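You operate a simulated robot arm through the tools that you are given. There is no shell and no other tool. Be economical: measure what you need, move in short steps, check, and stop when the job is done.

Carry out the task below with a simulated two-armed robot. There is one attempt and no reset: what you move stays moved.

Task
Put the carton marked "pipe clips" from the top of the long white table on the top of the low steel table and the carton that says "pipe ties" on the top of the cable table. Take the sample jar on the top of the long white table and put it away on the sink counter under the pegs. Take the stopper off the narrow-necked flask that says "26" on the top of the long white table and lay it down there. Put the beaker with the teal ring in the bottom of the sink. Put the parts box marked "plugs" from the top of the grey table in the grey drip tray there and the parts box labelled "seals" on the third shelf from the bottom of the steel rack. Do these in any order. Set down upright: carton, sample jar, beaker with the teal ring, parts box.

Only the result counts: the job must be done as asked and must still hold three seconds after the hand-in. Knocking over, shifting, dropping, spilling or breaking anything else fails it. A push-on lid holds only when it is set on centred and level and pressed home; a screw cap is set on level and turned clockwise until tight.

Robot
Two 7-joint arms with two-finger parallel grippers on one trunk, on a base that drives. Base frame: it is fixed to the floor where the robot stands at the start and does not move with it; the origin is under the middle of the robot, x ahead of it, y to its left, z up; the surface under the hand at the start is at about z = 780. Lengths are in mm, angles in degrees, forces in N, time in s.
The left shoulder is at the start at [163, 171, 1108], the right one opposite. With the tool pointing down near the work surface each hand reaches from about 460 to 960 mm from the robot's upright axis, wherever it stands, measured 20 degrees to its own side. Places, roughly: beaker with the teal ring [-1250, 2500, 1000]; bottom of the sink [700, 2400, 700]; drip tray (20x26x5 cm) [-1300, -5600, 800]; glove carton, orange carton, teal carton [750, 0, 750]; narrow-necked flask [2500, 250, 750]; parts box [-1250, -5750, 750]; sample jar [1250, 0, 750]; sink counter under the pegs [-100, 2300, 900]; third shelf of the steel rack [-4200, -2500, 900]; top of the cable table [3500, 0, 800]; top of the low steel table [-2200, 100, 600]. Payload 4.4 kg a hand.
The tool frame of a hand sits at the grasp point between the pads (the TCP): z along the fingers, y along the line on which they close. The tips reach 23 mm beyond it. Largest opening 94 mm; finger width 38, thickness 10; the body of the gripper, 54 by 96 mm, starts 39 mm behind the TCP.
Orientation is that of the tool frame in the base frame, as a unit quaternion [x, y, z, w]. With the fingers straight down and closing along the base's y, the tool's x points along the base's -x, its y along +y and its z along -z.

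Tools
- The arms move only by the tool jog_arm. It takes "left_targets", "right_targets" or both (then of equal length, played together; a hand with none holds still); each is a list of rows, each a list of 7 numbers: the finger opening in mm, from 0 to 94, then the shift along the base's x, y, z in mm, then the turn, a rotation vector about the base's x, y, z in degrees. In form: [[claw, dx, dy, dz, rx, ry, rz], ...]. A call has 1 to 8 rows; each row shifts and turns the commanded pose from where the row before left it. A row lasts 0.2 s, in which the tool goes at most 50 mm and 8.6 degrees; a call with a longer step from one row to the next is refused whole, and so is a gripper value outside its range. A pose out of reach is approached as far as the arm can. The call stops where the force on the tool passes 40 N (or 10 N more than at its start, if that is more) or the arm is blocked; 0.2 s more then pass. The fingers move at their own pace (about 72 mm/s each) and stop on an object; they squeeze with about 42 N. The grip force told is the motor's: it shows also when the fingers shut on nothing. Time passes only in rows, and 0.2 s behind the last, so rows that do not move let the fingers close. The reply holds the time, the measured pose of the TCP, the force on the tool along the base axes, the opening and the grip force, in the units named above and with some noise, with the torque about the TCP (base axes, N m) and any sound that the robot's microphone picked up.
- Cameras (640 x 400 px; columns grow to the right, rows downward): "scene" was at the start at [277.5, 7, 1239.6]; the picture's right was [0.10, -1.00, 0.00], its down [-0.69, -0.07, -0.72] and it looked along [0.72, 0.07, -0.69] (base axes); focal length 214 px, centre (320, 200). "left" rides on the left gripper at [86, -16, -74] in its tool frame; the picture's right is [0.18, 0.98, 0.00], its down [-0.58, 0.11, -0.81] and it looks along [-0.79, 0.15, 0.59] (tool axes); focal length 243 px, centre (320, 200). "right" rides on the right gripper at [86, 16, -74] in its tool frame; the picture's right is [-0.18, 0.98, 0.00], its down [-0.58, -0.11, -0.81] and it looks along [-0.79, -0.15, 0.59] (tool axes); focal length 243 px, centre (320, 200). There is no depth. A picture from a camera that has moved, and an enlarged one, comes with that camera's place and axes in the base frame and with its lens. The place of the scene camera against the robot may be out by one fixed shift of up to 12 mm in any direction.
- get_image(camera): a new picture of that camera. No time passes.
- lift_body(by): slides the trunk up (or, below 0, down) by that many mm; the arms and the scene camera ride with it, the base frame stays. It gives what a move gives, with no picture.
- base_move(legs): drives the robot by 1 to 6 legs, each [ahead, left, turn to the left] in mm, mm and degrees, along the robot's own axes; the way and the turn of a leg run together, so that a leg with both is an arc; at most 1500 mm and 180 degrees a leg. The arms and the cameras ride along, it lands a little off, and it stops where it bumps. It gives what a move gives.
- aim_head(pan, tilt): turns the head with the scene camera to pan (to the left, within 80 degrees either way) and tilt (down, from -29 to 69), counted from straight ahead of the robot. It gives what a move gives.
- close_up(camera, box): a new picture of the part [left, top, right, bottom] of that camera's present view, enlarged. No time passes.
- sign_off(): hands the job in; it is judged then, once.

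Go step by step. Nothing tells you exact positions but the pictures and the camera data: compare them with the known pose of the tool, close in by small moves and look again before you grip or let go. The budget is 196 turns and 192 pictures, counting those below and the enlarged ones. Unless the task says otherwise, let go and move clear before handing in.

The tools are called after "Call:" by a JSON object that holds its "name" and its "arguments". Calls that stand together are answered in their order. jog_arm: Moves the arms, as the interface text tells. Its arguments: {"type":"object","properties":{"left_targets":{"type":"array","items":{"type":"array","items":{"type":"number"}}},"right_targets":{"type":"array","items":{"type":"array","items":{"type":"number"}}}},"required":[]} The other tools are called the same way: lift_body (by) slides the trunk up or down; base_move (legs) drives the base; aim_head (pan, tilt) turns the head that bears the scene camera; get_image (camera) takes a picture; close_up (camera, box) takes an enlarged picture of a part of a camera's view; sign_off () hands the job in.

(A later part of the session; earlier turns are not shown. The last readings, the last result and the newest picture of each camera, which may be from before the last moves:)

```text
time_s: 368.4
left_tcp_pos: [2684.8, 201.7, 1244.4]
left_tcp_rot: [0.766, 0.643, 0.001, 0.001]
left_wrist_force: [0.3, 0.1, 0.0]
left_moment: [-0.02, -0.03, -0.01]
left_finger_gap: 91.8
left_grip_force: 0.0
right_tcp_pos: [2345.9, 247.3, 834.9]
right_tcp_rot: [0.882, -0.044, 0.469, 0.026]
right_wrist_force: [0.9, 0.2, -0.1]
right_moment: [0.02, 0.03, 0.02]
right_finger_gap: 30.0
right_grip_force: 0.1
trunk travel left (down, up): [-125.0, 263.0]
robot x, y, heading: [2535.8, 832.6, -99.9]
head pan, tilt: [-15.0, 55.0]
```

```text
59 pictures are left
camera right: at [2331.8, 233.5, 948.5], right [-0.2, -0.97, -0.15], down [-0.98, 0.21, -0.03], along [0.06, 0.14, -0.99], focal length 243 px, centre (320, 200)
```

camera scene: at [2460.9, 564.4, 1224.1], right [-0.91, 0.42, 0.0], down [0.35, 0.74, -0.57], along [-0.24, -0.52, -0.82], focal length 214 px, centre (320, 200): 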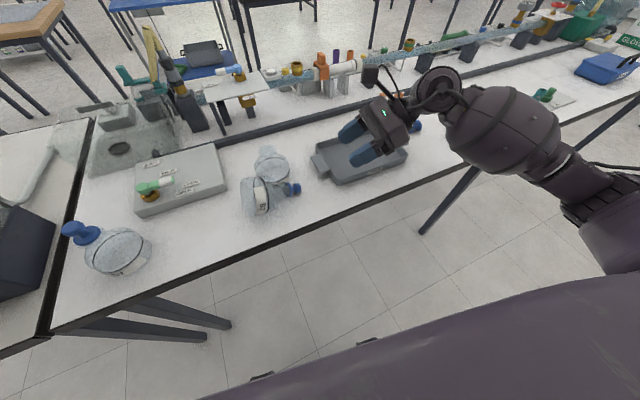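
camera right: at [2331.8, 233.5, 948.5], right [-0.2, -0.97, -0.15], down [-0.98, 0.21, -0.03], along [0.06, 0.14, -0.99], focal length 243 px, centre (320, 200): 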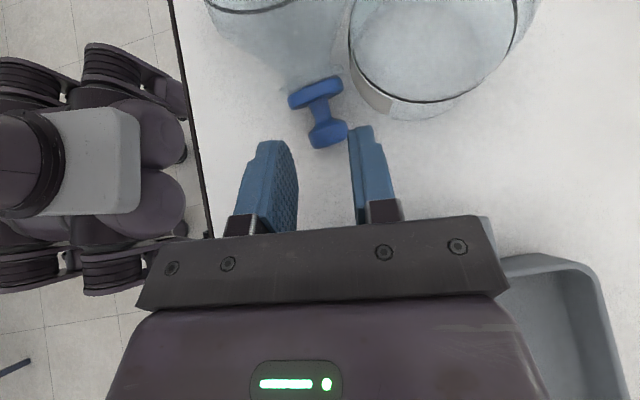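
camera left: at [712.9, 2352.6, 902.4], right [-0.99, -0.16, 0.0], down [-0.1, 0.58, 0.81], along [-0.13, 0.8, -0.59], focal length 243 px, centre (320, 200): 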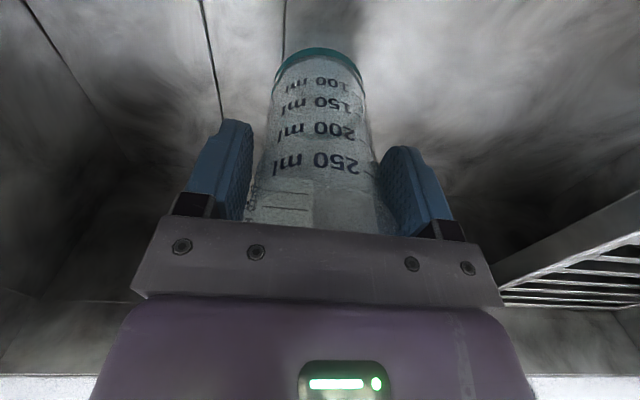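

Call:
{"name": "jog_arm", "arguments": {"right_targets": [[30, 17, -2, -12, 0, 0, 0], [30, 17, -2, -12, 0, 0, 0]]}}

Call:
{"name": "get_image", "arguments": {"camera": "right"}}

```text
time_s: 369.0
left_tcp_pos: [2685.2, 200.8, 1244.5]
left_tcp_rot: [0.765, 0.644, 0.0, 0.0]
left_wrist_force: [-0.1, -0.7, 0.3]
left_moment: [0.01, 0.02, 0.0]
left_finger_gap: 92.0
left_grip_force: 0.0
right_tcp_pos: [2380.0, 242.6, 810.1]
right_tcp_rot: [0.882, -0.044, 0.469, 0.024]
right_wrist_force: [-0.3, 0.2, 0.1]
right_moment: [0.02, -0.04, 0.03]
right_finger_gap: 30.0
right_grip_force: 0.2
trunk travel left (down, up): [-125.0, 263.0]
robot x, y, heading: [2534.5, 833.0, -99.5]
head pan, tilt: [-15.0, 55.0]
heard: snap
```

```text
58 pictures are left
camera right: at [2365.4, 229.0, 923.5], right [-0.2, -0.97, -0.15], down [-0.98, 0.21, -0.03], along [0.06, 0.14, -0.99], focal length 243 px, centre (320, 200)
```

right: 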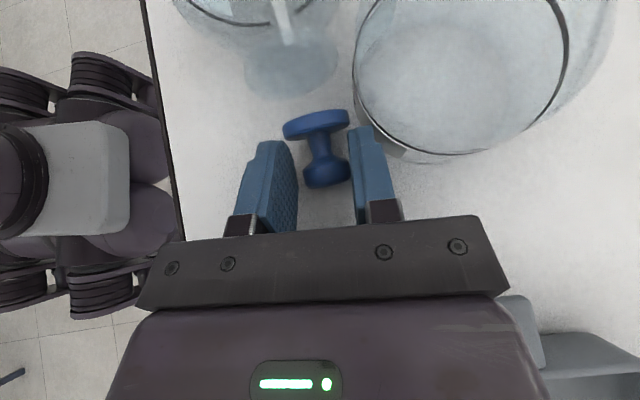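

The stopper of flask 92 popped off when touched. I'll pick that stopper up and park it on the free table spot, then right the flask and re-stopper it.

Call:
{"name": "jog_arm", "arguments": {"right_targets": [[10, 0, 0, 0, 0, 0, 0], [10, 0, 0, 0, 0, 0, 0], [10, 0, 0, 0, 0, 0, 0], [10, -10, 0, 10, 0, 0, 0], [10, -20, 5, 20, 0, 0, 0], [10, -30, 10, 10, 0, 0, 0], [10, -30, 10, 0, 0, 0, 0]]}}

Call:
{"name": "get_image", "arguments": {"camera": "right"}}

Call:
{"name": "close_up", "arguments": {"camera": "scene", "box": [200, 100, 400, 240]}}

```text
time_s: 370.6
left_tcp_pos: [2684.6, 201.5, 1246.1]
left_tcp_rot: [0.766, 0.643, 0.001, 0.001]
left_wrist_force: [0.9, -1.1, 0.0]
left_moment: [0.04, -0.01, 0.01]
left_finger_gap: 91.9
left_grip_force: 0.1
right_tcp_pos: [2290.1, 268.7, 852.0]
right_tcp_rot: [0.881, -0.043, 0.47, 0.025]
right_wrist_force: [0.1, -0.1, -0.6]
right_moment: [0.01, -0.01, 0.0]
right_finger_gap: 19.7
right_grip_force: 41.7
trunk travel left (down, up): [-125.0, 263.0]
robot x, y, heading: [2535.4, 831.1, -99.9]
head pan, tilt: [-15.0, 55.0]
```

```text
57 pictures are left
camera right: at [2275.1, 255.1, 964.9], right [-0.2, -0.97, -0.15], down [-0.98, 0.21, -0.03], along [0.06, 0.14, -0.99], focal length 243 px, centre (320, 200)
```

right: 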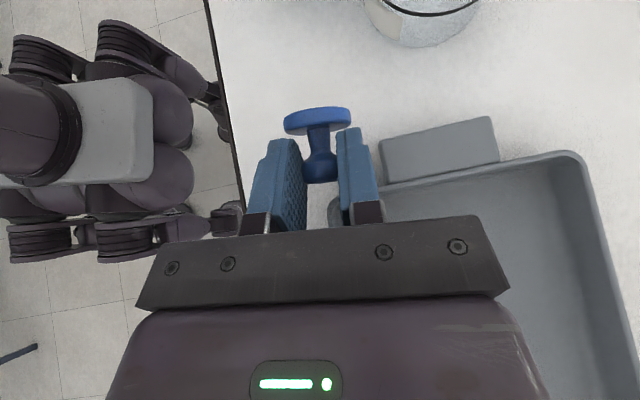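

```text
2.86 times, centred on (300, 170) of scene
camera zoom: at [2460.7, 565.3, 1224.5], right [-0.91, 0.42, 0.0], down [0.35, 0.74, -0.57], along [-0.24, -0.52, -0.82], focal length 613 px, centre (377, 286)
```

zoom: 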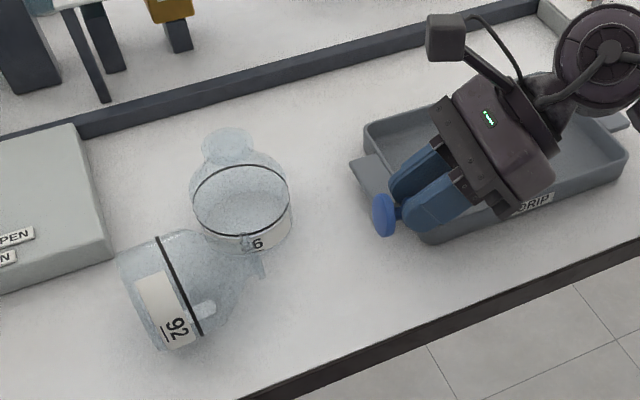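

Call:
{"name": "jog_arm", "arguments": {"right_targets": [[10, 15, 20, -15, 0, 0, 0], [10, 0, 0, -15, 0, 0, 0], [10, 0, 0, -9, 0, 0, 0], [24, 0, 0, 0, 0, 0, 0], [36, 0, 0, 0, 0, 0, 0], [36, -20, 3, 14, 0, 0, 0], [36, -20, 3, 30, 0, 0, 0], [36, 0, 0, 45, 0, 0, 0]]}}

Call:
{"name": "get_image", "arguments": {"camera": "right"}}

```text
time_s: 371.8
left_tcp_pos: [2685.3, 201.9, 1243.9]
left_tcp_rot: [0.766, 0.643, 0.001, 0.0]
left_wrist_force: [0.2, -0.2, -0.5]
left_moment: [0.04, -0.03, -0.02]
left_finger_gap: 92.1
left_grip_force: 0.0
right_tcp_pos: [2307.3, 287.8, 819.1]
right_tcp_rot: [0.88, -0.039, 0.473, 0.029]
right_wrist_force: [3.2, 5.9, 25.1]
right_moment: [-0.56, 0.58, -0.04]
right_finger_gap: 33.1
right_grip_force: 0.0
trunk travel left (down, up): [-125.0, 263.0]
robot x, y, heading: [2532.2, 836.4, -100.1]
head pan, tilt: [-15.0, 55.0]
stopped in row 5 (right hand): the force on the tool passed its limit at 41 N (the readings are from after the stop); the commanded pose is now the measured one
```

```text
55 pictures are left
camera right: at [2292.2, 275.7, 931.6], right [-0.2, -0.97, -0.14], down [-0.98, 0.2, -0.04], along [0.07, 0.13, -0.99], focal length 243 px, centre (320, 200)
```

right: 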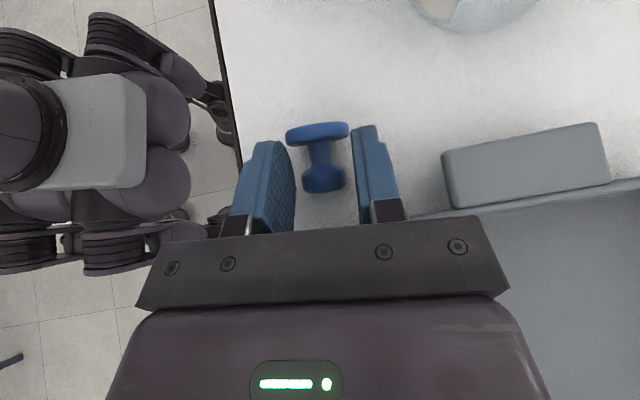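

Call:
{"name": "jog_arm", "arguments": {"right_targets": [[40, -4, 0, 10, 0, 0, 0], [40, -15, 2, 20, 0, 0, 0], [40, -20, 2, 40, 0, 0, 0], [40, 0, 0, 45, 0, 0, 0]]}}

Call:
{"name": "get_image", "arguments": {"camera": "scene"}}

```text
time_s: 372.8
left_tcp_pos: [2687.1, 202.0, 1245.4]
left_tcp_rot: [0.765, 0.644, -0.001, 0.001]
left_wrist_force: [0.3, 1.3, -0.6]
left_moment: [-0.03, 0.0, 0.01]
left_finger_gap: 92.2
left_grip_force: 0.0
right_tcp_pos: [2267.9, 293.4, 930.5]
right_tcp_rot: [0.881, -0.042, 0.47, 0.027]
right_wrist_force: [0.8, -1.4, 0.4]
right_moment: [0.02, 0.03, -0.04]
right_finger_gap: 40.1
right_grip_force: 0.0
trunk travel left (down, up): [-125.0, 263.0]
robot x, y, heading: [2538.0, 835.2, -100.1]
head pan, tilt: [-15.0, 55.0]
```

```text
54 pictures are left
camera scene: at [2461.5, 565.6, 1224.6], right [-0.91, 0.42, 0.0], down [0.34, 0.74, -0.57], along [-0.24, -0.52, -0.82], focal length 214 px, centre (320, 200)
```

scene: 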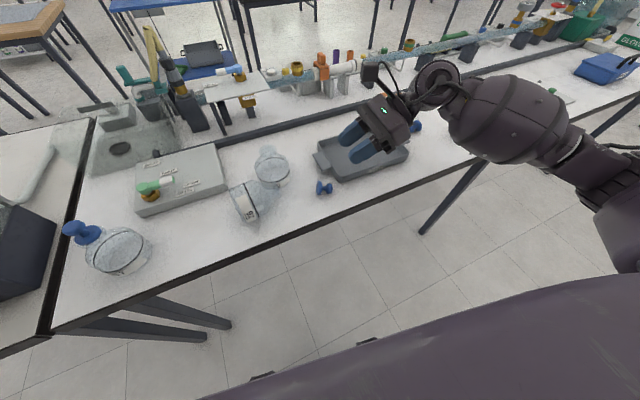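

Stopper parked. Now look at the flask's neck from above with the right hand.

Call:
{"name": "jog_arm", "arguments": {"right_targets": [[54, 30, -12, -5, 0, 0, 0], [54, 35, -15, -10, 0, 0, 0], [54, 35, -15, -15, 0, 0, 0]]}}

Call:
{"name": "get_image", "arguments": {"camera": "right"}}

```text
time_s: 373.6
left_tcp_pos: [2685.1, 200.7, 1243.6]
left_tcp_rot: [0.765, 0.644, 0.001, 0.0]
left_wrist_force: [-0.4, -0.9, -0.6]
left_moment: [0.01, 0.01, -0.01]
left_finger_gap: 92.1
left_grip_force: 0.1
right_tcp_pos: [2367.1, 249.3, 899.8]
right_tcp_rot: [0.881, -0.043, 0.47, 0.028]
right_wrist_force: [0.3, 0.1, 0.4]
right_moment: [-0.01, 0.01, -0.02]
right_finger_gap: 53.9
right_grip_force: 0.0
trunk travel left (down, up): [-125.0, 263.0]
robot x, y, heading: [2536.9, 830.8, -99.9]
head pan, tilt: [-15.0, 55.0]
```

```text
53 pictures are left
camera right: at [2352.3, 236.3, 1014.3], right [-0.2, -0.97, -0.14], down [-0.98, 0.21, -0.04], along [0.06, 0.13, -0.99], focal length 243 px, centre (320, 200)
```

right: 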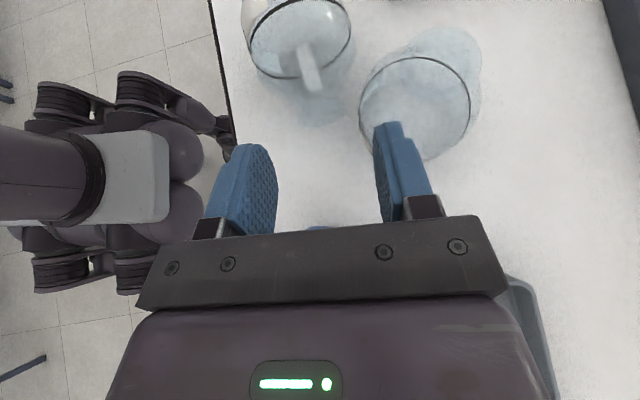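

Call:
{"name": "jog_arm", "arguments": {"right_targets": [[48, 20, 1, -27, 0, 0, 0], [48, 21, 1, -26, 0, 0, 0], [48, 18, 0, -13, 0, 0, 0]]}}

Call:
{"name": "get_image", "arguments": {"camera": "right"}}

Call:
{"name": "close_up", "arguments": {"camera": "scene", "box": [190, 110, 350, 240]}}

```text
time_s: 374.4
left_tcp_pos: [2685.2, 200.4, 1243.8]
left_tcp_rot: [0.766, 0.643, 0.0, -0.001]
left_wrist_force: [0.1, -1.0, 1.0]
left_moment: [-0.03, -0.02, -0.01]
left_finger_gap: 92.0
left_grip_force: 0.1
right_tcp_pos: [2424.3, 252.3, 833.5]
right_tcp_rot: [0.881, -0.042, 0.47, 0.027]
right_wrist_force: [-0.3, -0.1, -0.4]
right_moment: [0.02, 0.01, -0.03]
right_finger_gap: 48.0
right_grip_force: 0.0
trunk travel left (down, up): [-125.0, 263.0]
robot x, y, heading: [2534.6, 831.7, -99.7]
head pan, tilt: [-15.0, 55.0]
```

```text
52 pictures are left
camera right: at [2410.3, 238.4, 946.4], right [-0.2, -0.97, -0.14], down [-0.98, 0.21, -0.04], along [0.06, 0.13, -0.99], focal length 243 px, centre (320, 200)
```

right: 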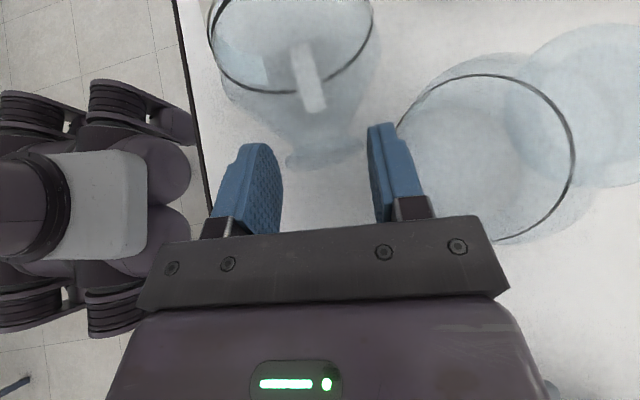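

```text
3.08 times, centred on (270, 175) of scene
camera zoom: at [2461.3, 564.8, 1224.3], right [-0.91, 0.42, 0.0], down [0.34, 0.74, -0.57], along [-0.24, -0.52, -0.82], focal length 660 px, centre (474, 277)
```

zoom: 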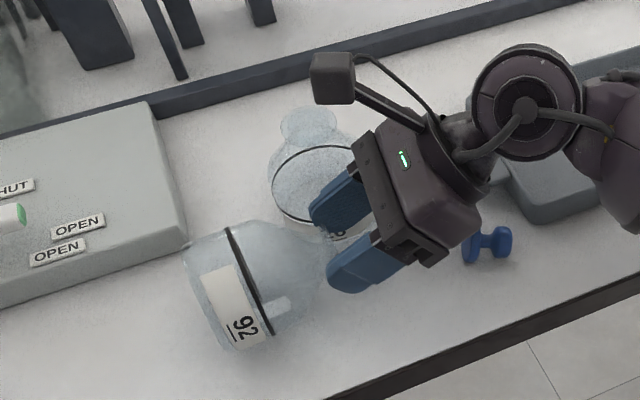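

Call:
{"name": "jog_arm", "arguments": {"right_targets": [[58, 0, 3, 0, 0, 0, 0], [58, 18, 0, -10, 0, 0, 0], [58, 18, 0, -10, 0, 0, 0]]}}

Call:
{"name": "get_image", "arguments": {"camera": "right"}}

```text
time_s: 375.2
left_tcp_pos: [2685.9, 200.4, 1244.7]
left_tcp_rot: [0.765, 0.644, -0.001, 0.0]
left_wrist_force: [-0.7, 0.4, -0.3]
left_moment: [-0.01, 0.0, 0.0]
left_finger_gap: 92.0
left_grip_force: 0.0
right_tcp_pos: [2461.2, 255.2, 813.9]
right_tcp_rot: [0.881, -0.043, 0.471, 0.027]
right_wrist_force: [-0.1, -0.1, -0.2]
right_moment: [0.0, 0.0, -0.01]
right_finger_gap: 58.0
right_grip_force: 0.3
trunk travel left (down, up): [-125.0, 263.0]
robot x, y, heading: [2533.5, 828.5, -100.1]
head pan, tilt: [-15.0, 55.0]
```

```text
50 pictures are left
camera right: at [2446.5, 241.5, 926.6], right [-0.2, -0.97, -0.14], down [-0.98, 0.21, -0.04], along [0.06, 0.13, -0.99], focal length 243 px, centre (320, 200)
```

right: 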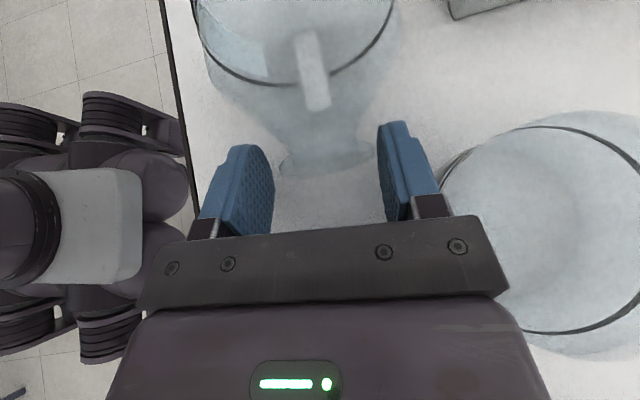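

Call:
{"name": "jog_arm", "arguments": {"right_targets": [[58, 10, 0, -1, 0, 0, 0], [20, 0, 0, 0, 0, 0, 0], [20, 0, 0, 0, 0, 0, 0], [20, 0, 0, 0, 0, 0, 0], [20, 0, 0, 0, 0, 0, 0]]}}

Call:
{"name": "get_image", "arguments": {"camera": "right"}}

```text
time_s: 376.4
left_tcp_pos: [2685.7, 201.2, 1244.3]
left_tcp_rot: [0.765, 0.644, 0.001, 0.001]
left_wrist_force: [0.5, 0.1, -1.0]
left_moment: [-0.04, 0.03, 0.01]
left_finger_gap: 92.1
left_grip_force: 0.0
right_tcp_pos: [2471.5, 256.4, 813.3]
right_tcp_rot: [0.881, -0.042, 0.471, 0.027]
right_wrist_force: [0.0, 0.1, -1.6]
right_moment: [0.06, 0.09, 0.04]
right_finger_gap: 37.9
right_grip_force: 41.9
trunk travel left (down, up): [-125.0, 263.0]
robot x, y, heading: [2538.2, 833.2, -99.9]
head pan, tilt: [-15.0, 55.0]
```

```text
49 pictures are left
camera right: at [2456.3, 242.1, 926.1], right [-0.2, -0.97, -0.14], down [-0.98, 0.21, -0.04], along [0.07, 0.13, -0.99], focal length 243 px, centre (320, 200)
```

right: 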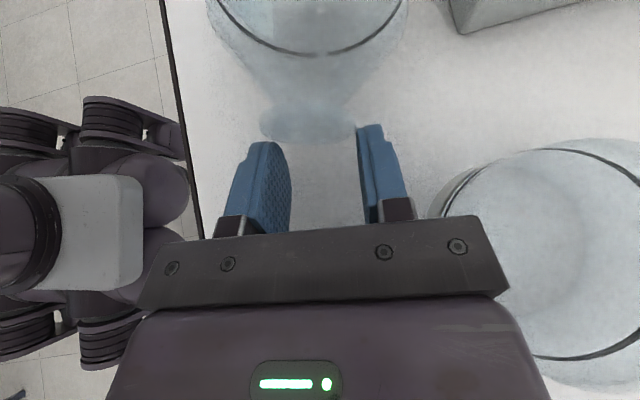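

It grips the lip only at the fingertips. Reopen, advance 16 mm, and close again.

Call:
{"name": "jog_arm", "arguments": {"right_targets": [[58, 0, 0, 0, 0, 0, 0], [58, 0, -2, 0, 0, 0, 0], [58, 9, 0, 0, 0, 0, 0], [58, 9, 0, 0, 0, 0, 0], [20, 0, 0, 0, 0, 0, 0], [20, 0, 0, 0, 0, 0, 0], [20, 0, 0, 0, 0, 0, 0]]}}

Call:
{"name": "get_image", "arguments": {"camera": "right"}}

```text
time_s: 378.0
left_tcp_pos: [2685.8, 201.6, 1245.2]
left_tcp_rot: [0.765, 0.644, 0.0, 0.0]
left_wrist_force: [0.8, -0.3, 0.5]
left_moment: [-0.04, -0.01, 0.0]
left_finger_gap: 91.9
left_grip_force: 0.0
right_tcp_pos: [2489.6, 254.1, 812.5]
right_tcp_rot: [0.881, -0.042, 0.471, 0.028]
right_wrist_force: [0.4, -0.2, -1.2]
right_moment: [0.03, 0.11, 0.02]
right_finger_gap: 38.0
right_grip_force: 41.9
trunk travel left (down, up): [-125.0, 263.0]
robot x, y, heading: [2533.9, 831.5, -99.9]
head pan, tilt: [-15.0, 55.0]
```

```text
48 pictures are left
camera right: at [2474.8, 239.8, 926.1], right [-0.2, -0.97, -0.14], down [-0.98, 0.21, -0.04], along [0.07, 0.13, -0.99], focal length 243 px, centre (320, 200)
```

right: 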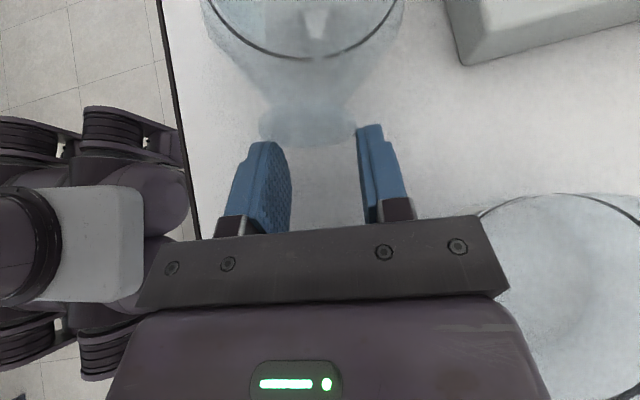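

The grip seems to carry weight. Test: lift 35 mm and check.

Call:
{"name": "jog_arm", "arguments": {"right_targets": [[20, 0, 0, 10, 0, 0, 0], [20, -5, 0, 25, 0, 0, 0]]}}

Call:
{"name": "close_up", "arguments": {"camera": "scene", "box": [150, 90, 350, 250]}}

```text
time_s: 378.6
left_tcp_pos: [2685.7, 202.2, 1244.5]
left_tcp_rot: [0.765, 0.644, 0.0, 0.002]
left_wrist_force: [0.1, 1.0, 0.0]
left_moment: [0.02, 0.0, -0.03]
left_finger_gap: 91.7
left_grip_force: 0.0
right_tcp_pos: [2483.4, 254.3, 847.9]
right_tcp_rot: [0.881, -0.042, 0.471, 0.029]
right_wrist_force: [-0.5, 0.1, -1.4]
right_moment: [0.03, 0.15, 0.05]
right_finger_gap: 38.0
right_grip_force: 41.8
trunk travel left (down, up): [-125.0, 263.0]
robot x, y, heading: [2535.5, 831.9, -99.9]
head pan, tilt: [-15.0, 55.0]
```

```text
2.50 times, centred on (250, 170) of scene
camera zoom: at [2461.1, 565.5, 1224.6], right [-0.91, 0.42, 0.0], down [0.34, 0.74, -0.57], along [-0.24, -0.52, -0.82], focal length 536 px, centre (495, 275)
```

zoom: 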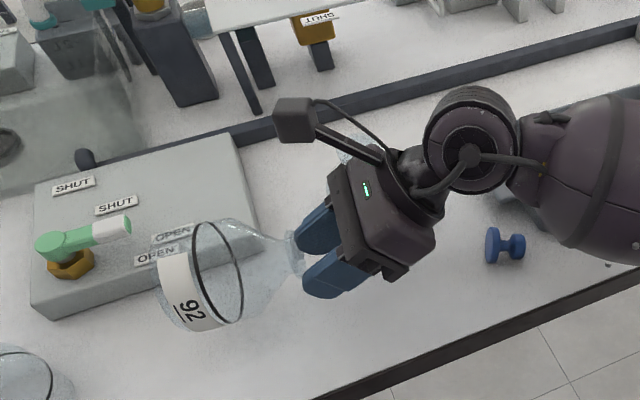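

The flask is held firmly by the neck. Raise it and rotate it toward upright.

Call:
{"name": "jog_arm", "arguments": {"right_targets": [[20, 0, 0, 40, 0, 0, 0], [20, 5, 0, 30, 0.8, 8, 0], [20, 5, 0, 20, 0.8, 8, 0], [20, 5, 0, 0, 0.8, 8, 0], [20, 5, 0, 0, 0.8, 8, 0], [20, 5, 0, 0, 0.8, 8, 0], [20, 5, 0, 0, 0.8, 8, 0], [20, 5, 0, 0, 0.8, 8, 0]]}}

Call:
{"name": "jog_arm", "arguments": {"right_targets": [[20, 5, 0, 0, 0.8, 8, 0], [20, 5, 0, 0, 0.8, 8, 0], [20, 5, 0, 0, 0.8, 8, 0]]}}

Call:
{"name": "get_image", "arguments": {"camera": "scene"}}

```text
time_s: 380.4
left_tcp_pos: [2686.6, 202.0, 1245.4]
left_tcp_rot: [0.765, 0.644, 0.0, 0.0]
left_wrist_force: [-0.1, -0.8, 0.4]
left_moment: [0.03, 0.05, 0.02]
left_finger_gap: 92.0
left_grip_force: 0.1
right_tcp_pos: [2520.0, 253.5, 936.9]
right_tcp_rot: [0.999, -0.046, -0.002, 0.002]
right_wrist_force: [0.0, -0.2, -1.9]
right_moment: [0.06, 0.09, -0.01]
right_finger_gap: 37.4
right_grip_force: 42.2
trunk travel left (down, up): [-125.0, 263.0]
robot x, y, heading: [2533.5, 833.5, -100.0]
head pan, tilt: [-15.0, 55.0]
```

```text
time_s: 381.2
left_tcp_pos: [2686.2, 201.1, 1244.6]
left_tcp_rot: [0.766, 0.643, 0.0, 0.0]
left_wrist_force: [0.4, 1.0, -0.1]
left_moment: [0.05, 0.01, 0.03]
left_finger_gap: 92.1
left_grip_force: 0.1
right_tcp_pos: [2535.4, 253.6, 938.4]
right_tcp_rot: [0.977, -0.044, -0.21, -0.009]
right_wrist_force: [0.0, 0.2, -1.2]
right_moment: [0.02, 0.05, 0.01]
right_finger_gap: 37.6
right_grip_force: 42.5
trunk travel left (down, up): [-125.0, 263.0]
robot x, y, heading: [2534.1, 833.6, -100.0]
head pan, tilt: [-15.0, 55.0]
```

```text
46 pictures are left
camera scene: at [2461.8, 565.0, 1224.4], right [-0.91, 0.42, 0.0], down [0.34, 0.74, -0.57], along [-0.24, -0.52, -0.82], focal length 214 px, centre (320, 200)
```

scene: 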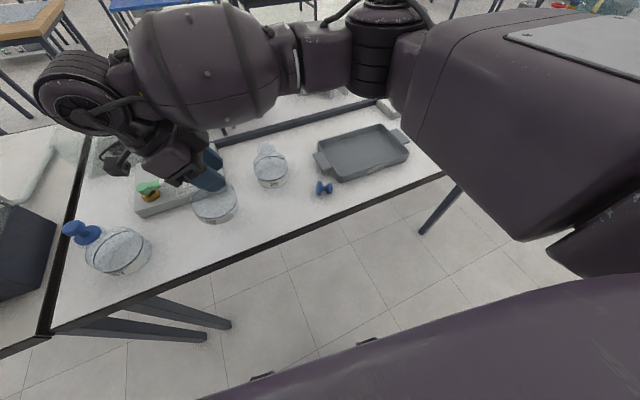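

Call:
{"name": "close_up", "arguments": {"camera": "scene", "box": [140, 130, 300, 240]}}

```text
3.64 times, centred on (220, 185) of scene
camera zoom: at [2461.8, 565.0, 1224.4], right [-0.91, 0.42, 0.0], down [0.34, 0.74, -0.57], along [-0.24, -0.52, -0.82], focal length 780 px, centre (684, 254)
```

zoom: 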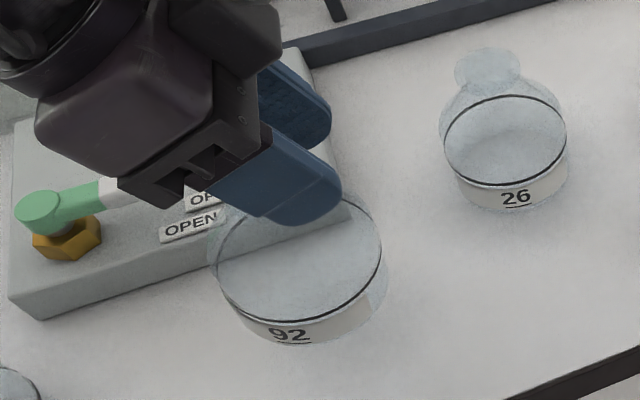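

It looks close to upright. Shift slightly to its old place and lower to contact.

Call:
{"name": "jog_arm", "arguments": {"right_targets": [[20, 10, 0, -20, 0, 0, 0], [20, 0, 0, -12, 0, 0, 0], [20, 0, 0, -5, 0, 0, 0], [20, 0, 0, -4, 0, 0, 0], [20, 0, 0, -4, 0, 0, 0]]}}

Call:
{"name": "close_up", "arguments": {"camera": "scene", "box": [140, 130, 300, 240]}}

```text
time_s: 382.4
left_tcp_pos: [2686.0, 203.6, 1247.6]
left_tcp_rot: [0.765, 0.643, -0.002, 0.003]
left_wrist_force: [0.3, -0.1, -0.4]
left_moment: [0.05, 0.02, 0.0]
left_finger_gap: 92.1
left_grip_force: 0.0
right_tcp_pos: [2546.3, 254.2, 897.5]
right_tcp_rot: [0.977, -0.046, -0.208, -0.003]
right_wrist_force: [3.6, -7.6, 34.0]
right_moment: [-0.35, -0.04, 0.12]
right_finger_gap: 37.4
right_grip_force: 41.6
trunk travel left (down, up): [-125.0, 263.0]
robot x, y, heading: [2534.4, 833.5, -100.1]
head pan, tilt: [-15.0, 55.0]
```

```text
3.64 times, centred on (220, 185) of scene
camera zoom: at [2461.6, 567.2, 1225.8], right [-0.91, 0.42, 0.0], down [0.34, 0.74, -0.57], along [-0.24, -0.52, -0.82], focal length 780 px, centre (684, 254)
```

zoom: 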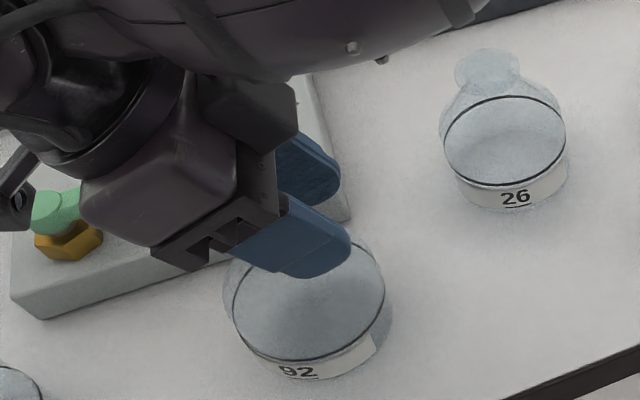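

Contact. Relax a little, open, and retreat along the finger direction.

Call:
{"name": "jog_arm", "arguments": {"right_targets": [[20, 0, 0, 3, 0, 0, 0], [38, 0, 0, 0, 0, 0, 0], [48, 0, 0, 0, 0, 0, 0], [60, 0, 0, 0, 0, 0, 0], [60, 8, 0, 18, 0, 0, 0], [60, 16, 0, 36, 0, 0, 0], [60, 10, 0, 45, 0, 0, 0], [60, 0, 0, 40, 0, 0, 0]]}}

Call:
{"name": "get_image", "arguments": {"camera": "scene"}}

```text
time_s: 384.2
left_tcp_pos: [2685.0, 202.1, 1245.1]
left_tcp_rot: [0.765, 0.644, 0.0, 0.001]
left_wrist_force: [-0.8, 0.0, 1.0]
left_moment: [0.0, 0.0, 0.02]
left_finger_gap: 92.2
left_grip_force: 0.0
right_tcp_pos: [2579.2, 255.0, 1035.1]
right_tcp_rot: [0.977, -0.044, -0.208, -0.008]
right_wrist_force: [-0.1, -0.5, 0.9]
right_moment: [0.03, 0.0, 0.01]
right_finger_gap: 59.8
right_grip_force: 0.0
trunk travel left (down, up): [-125.0, 263.0]
robot x, y, heading: [2535.5, 831.0, -99.8]
head pan, tilt: [-15.0, 55.0]
```

```text
43 pictures are left
camera scene: at [2461.1, 566.0, 1224.7], right [-0.91, 0.42, 0.0], down [0.34, 0.74, -0.57], along [-0.24, -0.52, -0.82], focal length 214 px, centre (320, 200)
```

scene: 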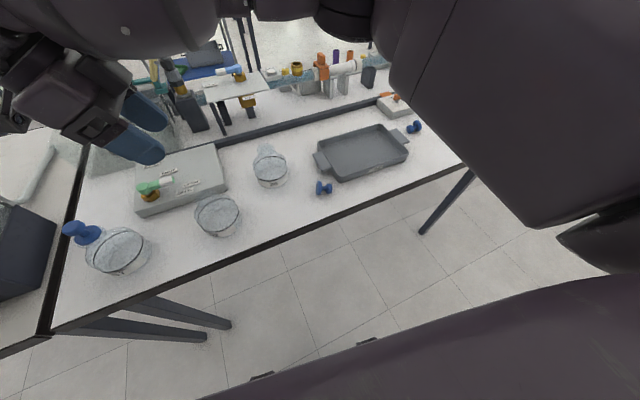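

Flask 92 stands again at about its old place. Now its stopper: I'll pick it up with the hand tilted -40°, rotate it disc-down and set it standing, then regrip it vertically and put it back on.

Call:
{"name": "jog_arm", "arguments": {"right_targets": [[44, -20, 4, 0, -0.8, -8, 0], [44, -35, 4, 0, -0.8, -8, 0], [44, -35, 4, 0, -0.8, -8, 0], [44, -35, 4, 0, -0.8, -8, 0], [44, -35, 4, 0, -0.8, -8, 0], [44, -35, 4, 0, -0.8, -8, 0], [44, -35, 4, 0, -0.8, -8, 0], [44, -35, 4, 0, -0.8, -8, 0]]}}

Call:
{"name": "jog_arm", "arguments": {"right_targets": [[44, -8, 0, -45, 0, 0, 0], [44, 0, 0, -45, 0, 0, 0], [44, 0, 0, -45, 0, 0, 0], [44, 0, 0, -20, 0, 0, 0]]}}

Call:
{"name": "get_image", "arguments": {"camera": "right"}}

```text
time_s: 386.0
left_tcp_pos: [2683.8, 201.8, 1244.7]
left_tcp_rot: [0.765, 0.644, 0.001, 0.001]
left_wrist_force: [-0.1, -0.5, 0.4]
left_moment: [0.0, -0.02, 0.03]
left_finger_gap: 91.8
left_grip_force: 0.0
right_tcp_pos: [2312.4, 285.5, 1035.1]
right_tcp_rot: [0.938, -0.043, 0.344, 0.021]
right_wrist_force: [-0.2, 0.5, 0.1]
right_moment: [0.01, 0.01, 0.01]
right_finger_gap: 44.2
right_grip_force: 0.1
trunk travel left (down, up): [-125.0, 263.0]
robot x, y, heading: [2533.7, 833.1, -99.8]
head pan, tilt: [-15.0, 55.0]
```

```text
time_s: 387.0
left_tcp_pos: [2685.2, 201.7, 1245.2]
left_tcp_rot: [0.766, 0.643, 0.001, 0.001]
left_wrist_force: [0.6, 0.7, -0.1]
left_moment: [0.0, -0.02, -0.04]
left_finger_gap: 92.2
left_grip_force: 0.0
right_tcp_pos: [2305.8, 285.7, 879.7]
right_tcp_rot: [0.938, -0.044, 0.342, 0.021]
right_wrist_force: [-0.1, 0.4, 0.5]
right_moment: [0.04, 0.01, 0.0]
right_finger_gap: 43.9
right_grip_force: 0.1
trunk travel left (down, up): [-125.0, 263.0]
robot x, y, heading: [2537.9, 830.1, -100.0]
head pan, tilt: [-15.0, 55.0]
```

```text
42 pictures are left
camera right: at [2322.7, 268.4, 992.8], right [-0.24, -0.97, -0.11], down [-0.95, 0.2, 0.24], along [-0.21, 0.16, -0.96], focal length 243 px, centre (320, 200)
```

right: 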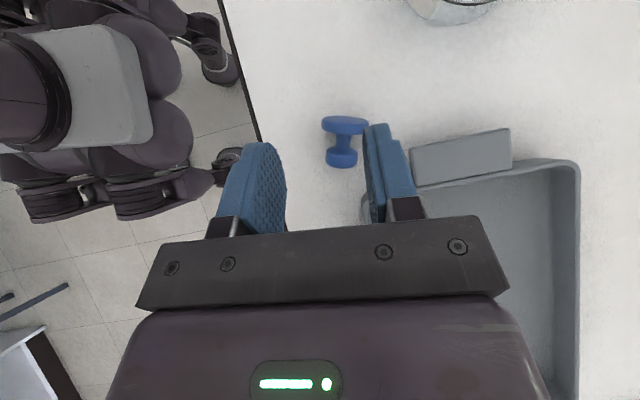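

Call:
{"name": "jog_arm", "arguments": {"right_targets": [[34, 2, -10, -25, 0, 0, -8], [34, 0, 0, -25, 0, 0, 0], [34, 0, 0, -12, 0, 0, 0], [34, 0, 0, -6, 0, 0, 0]]}}

Call:
{"name": "get_image", "arguments": {"camera": "right"}}

```text
time_s: 388.0
left_tcp_pos: [2685.3, 202.9, 1245.5]
left_tcp_rot: [0.766, 0.643, 0.001, 0.0]
left_wrist_force: [-0.6, -0.3, 0.1]
left_moment: [-0.01, -0.03, -0.02]
left_finger_gap: 92.3
left_grip_force: 0.0
right_tcp_pos: [2308.4, 275.6, 812.6]
right_tcp_rot: [0.933, -0.109, 0.341, 0.045]
right_wrist_force: [0.4, 0.0, 0.5]
right_moment: [-0.01, 0.01, -0.01]
right_finger_gap: 34.4
right_grip_force: 1.5
trunk travel left (down, up): [-125.0, 263.0]
robot x, y, heading: [2534.3, 833.3, -99.6]
head pan, tilt: [-15.0, 55.0]
```

```text
41 pictures are left
camera right: at [2322.5, 257.1, 925.1], right [-0.37, -0.92, -0.11], down [-0.91, 0.33, 0.24], along [-0.18, 0.19, -0.96], focal length 243 px, centre (320, 200)
```

right: 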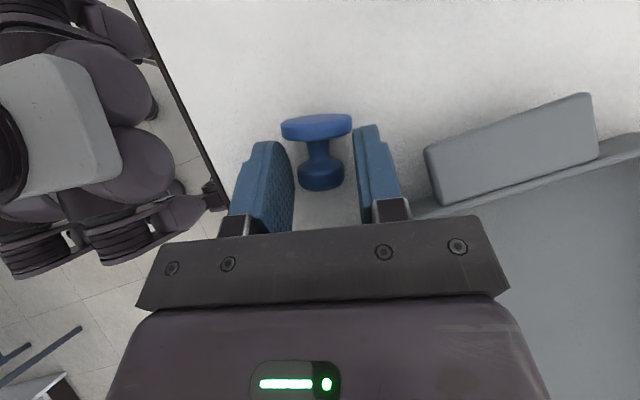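

Call:
{"name": "jog_arm", "arguments": {"right_targets": [[10, 0, 0, 0, 0, 0, 0], [10, 0, 0, 0, 0, 0, 0], [10, 0, 0, 0, 0, 0, 0], [10, 5, 0, 40, 0, 0, 0], [10, 5, 0, 40, 1.9, 7.8, 0], [10, 5, 0, 10, 1.9, 7.8, 0], [10, 5, 0, 0, 1.9, 7.8, 0], [10, 5, 0, 0, 1.9, 7.8, 0]]}}

Call:
{"name": "jog_arm", "arguments": {"right_targets": [[10, 5, 0, 0, 1.9, 7.8, 0], [10, 5, 0, 0, 1.9, 7.8, 0], [10, 5, 0, 0, 1.9, 7.8, 0], [10, 5, 0, 0, 1.9, 7.8, 0], [10, 0, 0, 0, 1.9, 7.8, 0]]}}

Call:
{"name": "close_up", "arguments": {"camera": "scene", "box": [200, 90, 400, 230]}}

```text
time_s: 389.8
left_tcp_pos: [2685.8, 201.3, 1245.0]
left_tcp_rot: [0.766, 0.643, 0.0, 0.0]
left_wrist_force: [1.0, -0.5, 0.1]
left_moment: [-0.01, 0.02, 0.01]
left_finger_gap: 92.1
left_grip_force: 0.0
right_tcp_pos: [2334.1, 274.7, 901.7]
right_tcp_rot: [0.991, -0.116, 0.068, 0.013]
right_wrist_force: [-0.1, -0.3, 0.4]
right_moment: [-0.02, 0.0, 0.01]
right_finger_gap: 29.7
right_grip_force: 42.2
trunk travel left (down, up): [-125.0, 263.0]
robot x, y, heading: [2535.8, 831.9, -99.8]
head pan, tilt: [-15.0, 55.0]
```

```text
time_s: 391.0
left_tcp_pos: [2686.0, 200.7, 1245.4]
left_tcp_rot: [0.765, 0.644, 0.0, 0.0]
left_wrist_force: [0.3, -1.0, -0.1]
left_moment: [-0.01, 0.02, 0.0]
left_finger_gap: 91.9
left_grip_force: 0.1
right_tcp_pos: [2353.5, 275.3, 902.4]
right_tcp_rot: [0.954, -0.111, -0.276, -0.031]
right_wrist_force: [0.1, -0.8, -0.2]
right_moment: [0.02, 0.03, 0.0]
right_finger_gap: 29.2
right_grip_force: 42.3
trunk travel left (down, up): [-125.0, 263.0]
robot x, y, heading: [2534.1, 830.7, -100.1]
head pan, tilt: [-15.0, 55.0]
```

```text
2.86 times, centred on (300, 160) of scene
camera zoom: at [2461.6, 565.3, 1224.5], right [-0.91, 0.42, 0.0], down [0.34, 0.74, -0.57], along [-0.24, -0.52, -0.82], focal length 613 px, centre (377, 314)
```

zoom: 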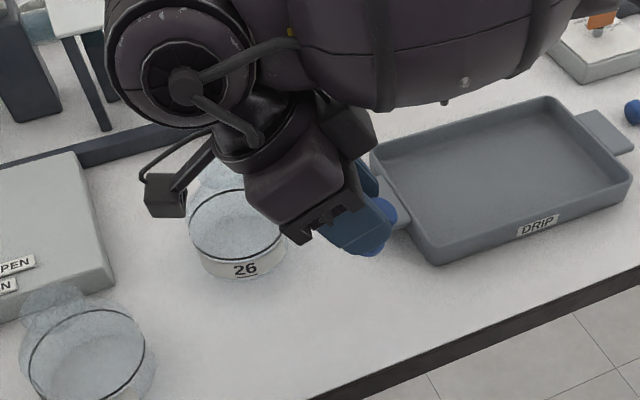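

Call:
{"name": "get_image", "arguments": {"camera": "right"}}

```text
39 pictures are left
camera right: at [2459.7, 234.2, 919.0], right [-0.38, -0.92, 0.1], down [-0.04, 0.12, 0.99], along [-0.93, 0.37, -0.08], focal length 243 px, centre (320, 200)
```

right: 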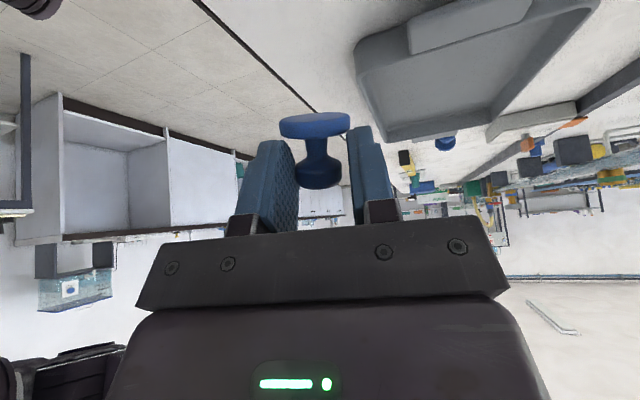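

The stopper hangs nearly disc-down. I'll set it on the table to stand, release, then regrip vertically.

Call:
{"name": "jog_arm", "arguments": {"right_targets": [[10, 0, 5, -40, 0, 0, 0], [10, 0, 5, -28, 0, 0, 0], [10, 0, 0, -6, 0, 0, 0], [10, 0, 0, -4, 0, 0, 0], [10, 0, 0, -4, 0, 0, 0], [10, 0, 0, -3, 0, 0, 0], [10, 0, 0, -3, 0, 0, 0]]}}

```text
time_s: 392.6
left_tcp_pos: [2685.9, 203.5, 1247.1]
left_tcp_rot: [0.766, 0.643, 0.0, 0.001]
left_wrist_force: [-0.4, -0.2, 0.2]
left_moment: [0.01, 0.01, 0.02]
left_finger_gap: 92.3
left_grip_force: 0.0
right_tcp_pos: [2354.1, 283.2, 822.5]
right_tcp_rot: [0.955, -0.111, -0.275, -0.027]
right_wrist_force: [-0.9, 8.1, 33.1]
right_moment: [0.59, 0.6, -0.13]
right_finger_gap: 29.0
right_grip_force: 42.3
trunk travel left (down, up): [-125.0, 263.0]
robot x, y, heading: [2532.0, 830.7, -99.8]
head pan, tilt: [-15.0, 55.0]
stopped in row 7 (right hand): the force on the tool passed its limit at 43 N (the readings are from after the stop); the commanded pose is now the measured one
```

Call:
{"name": "jog_arm", "arguments": {"right_targets": [[10, 0, 0, 3, 0, 0, 0], [32, 0, 0, 0, 0, 0, 0], [50, 0, 0, 0, 0, 0, 0], [56, 0, 0, 0, 0, 0, 0], [56, 10, 0, 16, 0, 0, 0], [56, 16, 0, 28, 0, 0, 0], [56, 0, 0, 45, 0, 0, 0], [56, 0, 0, 40, 0, 0, 0]]}}

Call:
{"name": "jog_arm", "arguments": {"right_targets": [[50, -6, 0, 0, -1.9, -7.8, 0], [50, -6, 0, 0, -1.9, -7.8, 0], [50, -6, 0, 0, -1.9, -7.8, 0], [50, -6, 0, 0, -1.9, -7.8, 0]]}}

Call:
{"name": "get_image", "arguments": {"camera": "right"}}

```text
time_s: 394.4
left_tcp_pos: [2685.1, 202.2, 1246.4]
left_tcp_rot: [0.766, 0.643, -0.001, 0.0]
left_wrist_force: [0.3, 0.1, 0.3]
left_moment: [0.0, -0.03, 0.03]
left_finger_gap: 92.2
left_grip_force: 0.1
right_tcp_pos: [2379.4, 283.5, 951.7]
right_tcp_rot: [0.955, -0.111, -0.275, -0.029]
right_wrist_force: [0.2, 1.0, 0.3]
right_moment: [0.01, -0.01, 0.0]
right_finger_gap: 56.2
right_grip_force: 0.1
trunk travel left (down, up): [-125.0, 263.0]
robot x, y, heading: [2532.6, 833.8, -99.6]
head pan, tilt: [-15.0, 55.0]
```

```text
time_s: 395.4
left_tcp_pos: [2686.3, 201.9, 1245.1]
left_tcp_rot: [0.765, 0.644, 0.0, 0.0]
left_wrist_force: [0.2, 0.3, -0.1]
left_moment: [0.0, 0.0, -0.02]
left_finger_gap: 91.7
left_grip_force: 0.1
right_tcp_pos: [2354.2, 283.6, 950.0]
right_tcp_rot: [0.993, -0.116, 0.001, 0.006]
right_wrist_force: [-0.4, 0.0, 0.6]
right_moment: [0.03, 0.0, 0.01]
right_finger_gap: 49.9
right_grip_force: 0.1
trunk travel left (down, up): [-125.0, 263.0]
robot x, y, heading: [2535.4, 829.8, -99.6]
head pan, tilt: [-15.0, 55.0]
```

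```text
38 pictures are left
camera right: at [2435.6, 248.9, 1024.7], right [-0.41, -0.91, 0.01], down [-0.54, 0.25, 0.8], along [-0.74, 0.32, -0.6], focal length 243 px, centre (320, 200)
```

right: 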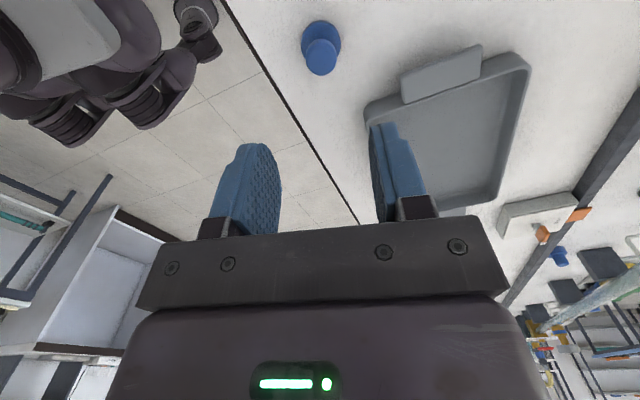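

The stopper stands on its disc. Descend vertically over the knob, grip and lift.

Call:
{"name": "jog_arm", "arguments": {"right_targets": [[50, 1, -3, -45, 0, 0, 0], [50, 0, 0, -45, 0, 0, 0], [50, 0, 0, -38, 0, 0, 0], [10, 0, 0, 0, 0, 0, 0], [10, 0, 0, 0, 0, 0, 0], [10, 0, 0, 0, 0, 0, 0], [10, 0, 0, 10, 0, 0, 0], [10, 0, 0, 40, 0, 0, 0]]}}

Call:
{"name": "get_image", "arguments": {"camera": "right"}}

```text
time_s: 397.2
left_tcp_pos: [2686.1, 202.0, 1246.1]
left_tcp_rot: [0.765, 0.644, -0.001, 0.001]
left_wrist_force: [1.8, -0.5, -0.5]
left_moment: [-0.03, -0.01, -0.01]
left_finger_gap: 92.0
left_grip_force: 0.1
right_tcp_pos: [2356.5, 279.2, 874.4]
right_tcp_rot: [0.993, -0.116, 0.0, 0.006]
right_wrist_force: [-0.9, 0.3, 0.5]
right_moment: [-0.03, 0.0, -0.01]
right_finger_gap: 19.3
right_grip_force: 42.0
trunk travel left (down, up): [-125.0, 263.0]
robot x, y, heading: [2536.3, 832.8, -99.9]
head pan, tilt: [-15.0, 55.0]
```

```text
37 pictures are left
camera right: at [2437.7, 245.7, 948.3], right [-0.41, -0.91, 0.01], down [-0.54, 0.25, 0.81], along [-0.74, 0.32, -0.59], focal length 243 px, centre (320, 200)
```

right: 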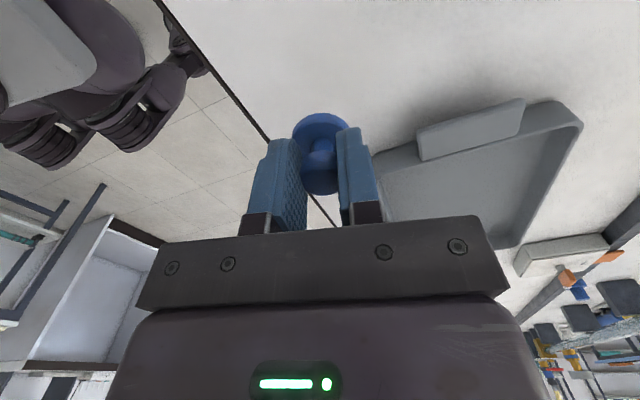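

Held upright. Carry it over flask 92 and look.

Call:
{"name": "jog_arm", "arguments": {"right_targets": [[10, 10, 0, 45, 0, 0, 0], [10, 40, -5, 25, 0, 0, 0], [10, 45, -6, 10, 0, 0, 0], [10, 45, -6, 0, 0, 0, 0], [10, 40, -7, 0, 0, 0, 0], [10, 25, -6, 0, 0, 0, 0]]}}

Call:
{"name": "get_image", "arguments": {"camera": "right"}}

Call:
{"name": "close_up", "arguments": {"camera": "scene", "box": [140, 110, 300, 240]}}

```text
time_s: 398.6
left_tcp_pos: [2685.8, 202.1, 1245.8]
left_tcp_rot: [0.765, 0.644, 0.0, -0.001]
left_wrist_force: [0.2, -0.3, 0.1]
left_moment: [-0.04, 0.01, 0.0]
left_finger_gap: 91.9
left_grip_force: 0.2
right_tcp_pos: [2562.3, 249.7, 951.9]
right_tcp_rot: [0.993, -0.118, 0.0, 0.005]
right_wrist_force: [0.2, -0.6, 0.5]
right_moment: [0.02, 0.0, -0.04]
right_finger_gap: 19.1
right_grip_force: 42.1
trunk travel left (down, up): [-125.0, 263.0]
robot x, y, heading: [2534.0, 836.7, -99.9]
head pan, tilt: [-15.0, 55.0]
```

```text
36 pictures are left
camera right: at [2642.0, 215.6, 1027.4], right [-0.41, -0.91, 0.01], down [-0.54, 0.25, 0.81], along [-0.74, 0.32, -0.59], focal length 243 px, centre (320, 200)
```

right: 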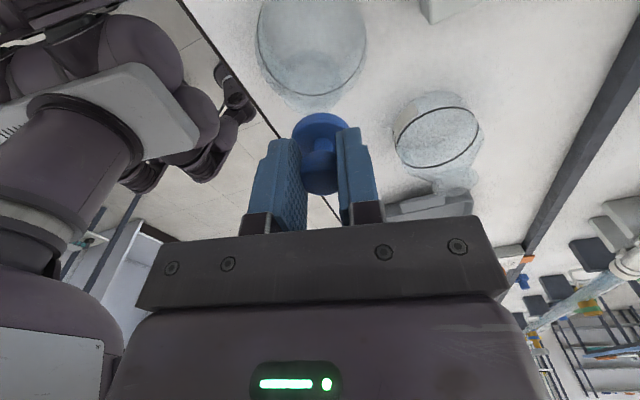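

```text
3.08 times, centred on (220, 175) of scene
camera zoom: at [2461.5, 565.2, 1224.4], right [-0.91, 0.42, 0.0], down [0.34, 0.74, -0.57], along [-0.24, -0.52, -0.82], focal length 660 px, centre (628, 277)
```

zoom: 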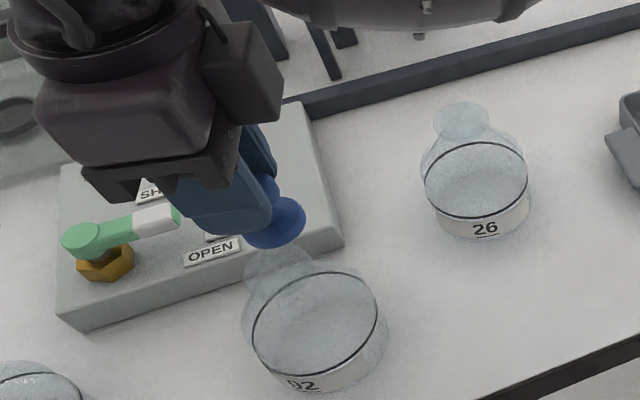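

Call:
{"name": "jog_arm", "arguments": {"right_targets": [[10, 0, 3, -15, 0, 0, 0], [10, 0, 0, -9, 0, 0, 0]]}}

Call:
{"name": "close_up", "arguments": {"camera": "right", "box": [220, 0, 420, 200]}}

Call:
{"name": "close_up", "arguments": {"camera": "scene", "box": [170, 150, 270, 230]}}

```text
time_s: 399.2
left_tcp_pos: [2685.5, 201.5, 1244.8]
left_tcp_rot: [0.766, 0.643, 0.0, 0.001]
left_wrist_force: [0.9, -0.1, -0.7]
left_moment: [-0.01, 0.01, 0.02]
left_finger_gap: 92.1
left_grip_force: 0.0
right_tcp_pos: [2561.1, 253.3, 929.4]
right_tcp_rot: [0.993, -0.116, -0.001, 0.004]
right_wrist_force: [0.6, 0.3, 0.1]
right_moment: [-0.02, -0.02, -0.02]
right_finger_gap: 19.0
right_grip_force: 42.2
trunk travel left (down, up): [-125.0, 263.0]
robot x, y, heading: [2536.8, 829.6, -99.9]
head pan, tilt: [-15.0, 55.0]
```

```text
2.00 times, centred on (320, 100) of right
camera zoom: at [2641.2, 218.3, 1003.3], right [-0.41, -0.91, 0.01], down [-0.54, 0.25, 0.8], along [-0.74, 0.32, -0.59], focal length 485 px, centre (320, 400)
```

zoom: 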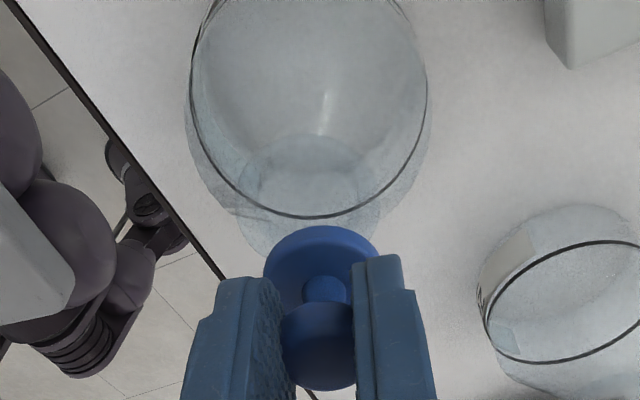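

```text
5.00 times, centred on (220, 190) of scene
camera zoom: at [2461.0, 565.1, 1224.3], right [-0.91, 0.42, 0.0], down [0.35, 0.74, -0.57], along [-0.24, -0.52, -0.82], focal length 1072 px, centre (820, 250)
```

zoom: 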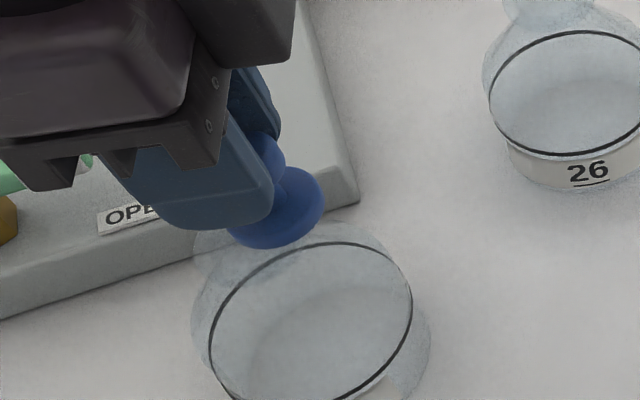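

I can't see the lip clearly; I'll raise the hand out of the way for one clean close-up of the flask.

Call:
{"name": "jog_arm", "arguments": {"right_targets": [[10, 0, 0, 45, 0, 0, 0], [10, 0, -40, 25, 0, 0, 0], [10, 0, -45, 0, 0, 0, 0]]}}

Call:
{"name": "close_up", "arguments": {"camera": "scene", "box": [180, 140, 300, 240]}}

```text
time_s: 400.0
left_tcp_pos: [2686.2, 200.7, 1244.5]
left_tcp_rot: [0.766, 0.643, 0.001, 0.001]
left_wrist_force: [-0.2, -0.3, 0.0]
left_moment: [0.01, -0.01, -0.02]
left_finger_gap: 92.0
left_grip_force: 0.0
right_tcp_pos: [2561.2, 168.3, 998.8]
right_tcp_rot: [0.993, -0.116, -0.001, 0.004]
right_wrist_force: [0.3, -0.7, -0.6]
right_moment: [-0.02, 0.02, 0.0]
right_finger_gap: 19.0
right_grip_force: 42.1
trunk travel left (down, up): [-125.0, 263.0]
robot x, y, heading: [2540.7, 831.9, -100.0]
head pan, tilt: [-15.0, 55.0]
```

```text
4.00 times, centred on (240, 190) of scene
camera zoom: at [2461.3, 564.5, 1224.1], right [-0.91, 0.42, 0.0], down [0.34, 0.74, -0.57], along [-0.24, -0.52, -0.82], focal length 858 px, centre (640, 240)
```

zoom: 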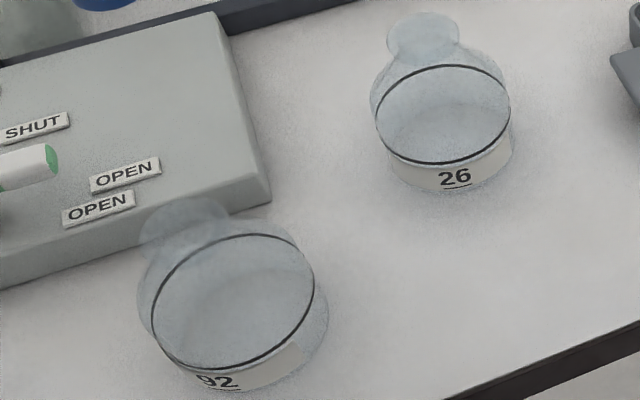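

Lip centre computed at (2561,252). Return above it and lower gently, feeling for the seat (expected TCP z≈912).

Call:
{"name": "jog_arm", "arguments": {"right_targets": [[10, 0, 42, 0, 0, 0, 0], [10, 0.5, 42, -20, 0, 0, 0], [10, 0, 0, -40, 0, 0, 0], [10, 0, 0, -6, 0, 0, 0], [10, 0, 0, -4, 0, 0, 0], [10, 0, 0, -4, 0, 0, 0], [10, 0, 0, -3, 0, 0, 0], [10, 0, 0, -3, 0, 0, 0]]}}

```text
time_s: 401.8
left_tcp_pos: [2685.7, 201.6, 1246.3]
left_tcp_rot: [0.765, 0.644, 0.0, 0.001]
left_wrist_force: [0.3, -0.6, 0.6]
left_moment: [0.02, -0.02, 0.0]
left_finger_gap: 91.9
left_grip_force: 0.1
right_tcp_pos: [2561.6, 252.4, 918.0]
right_tcp_rot: [0.993, -0.117, 0.0, 0.007]
right_wrist_force: [-0.6, 1.4, 6.2]
right_moment: [0.06, 0.03, 0.02]
right_finger_gap: 20.9
right_grip_force: 41.8
trunk travel left (down, up): [-125.0, 263.0]
robot x, y, heading: [2536.6, 828.7, -100.2]
head pan, tilt: [-15.0, 55.0]
```

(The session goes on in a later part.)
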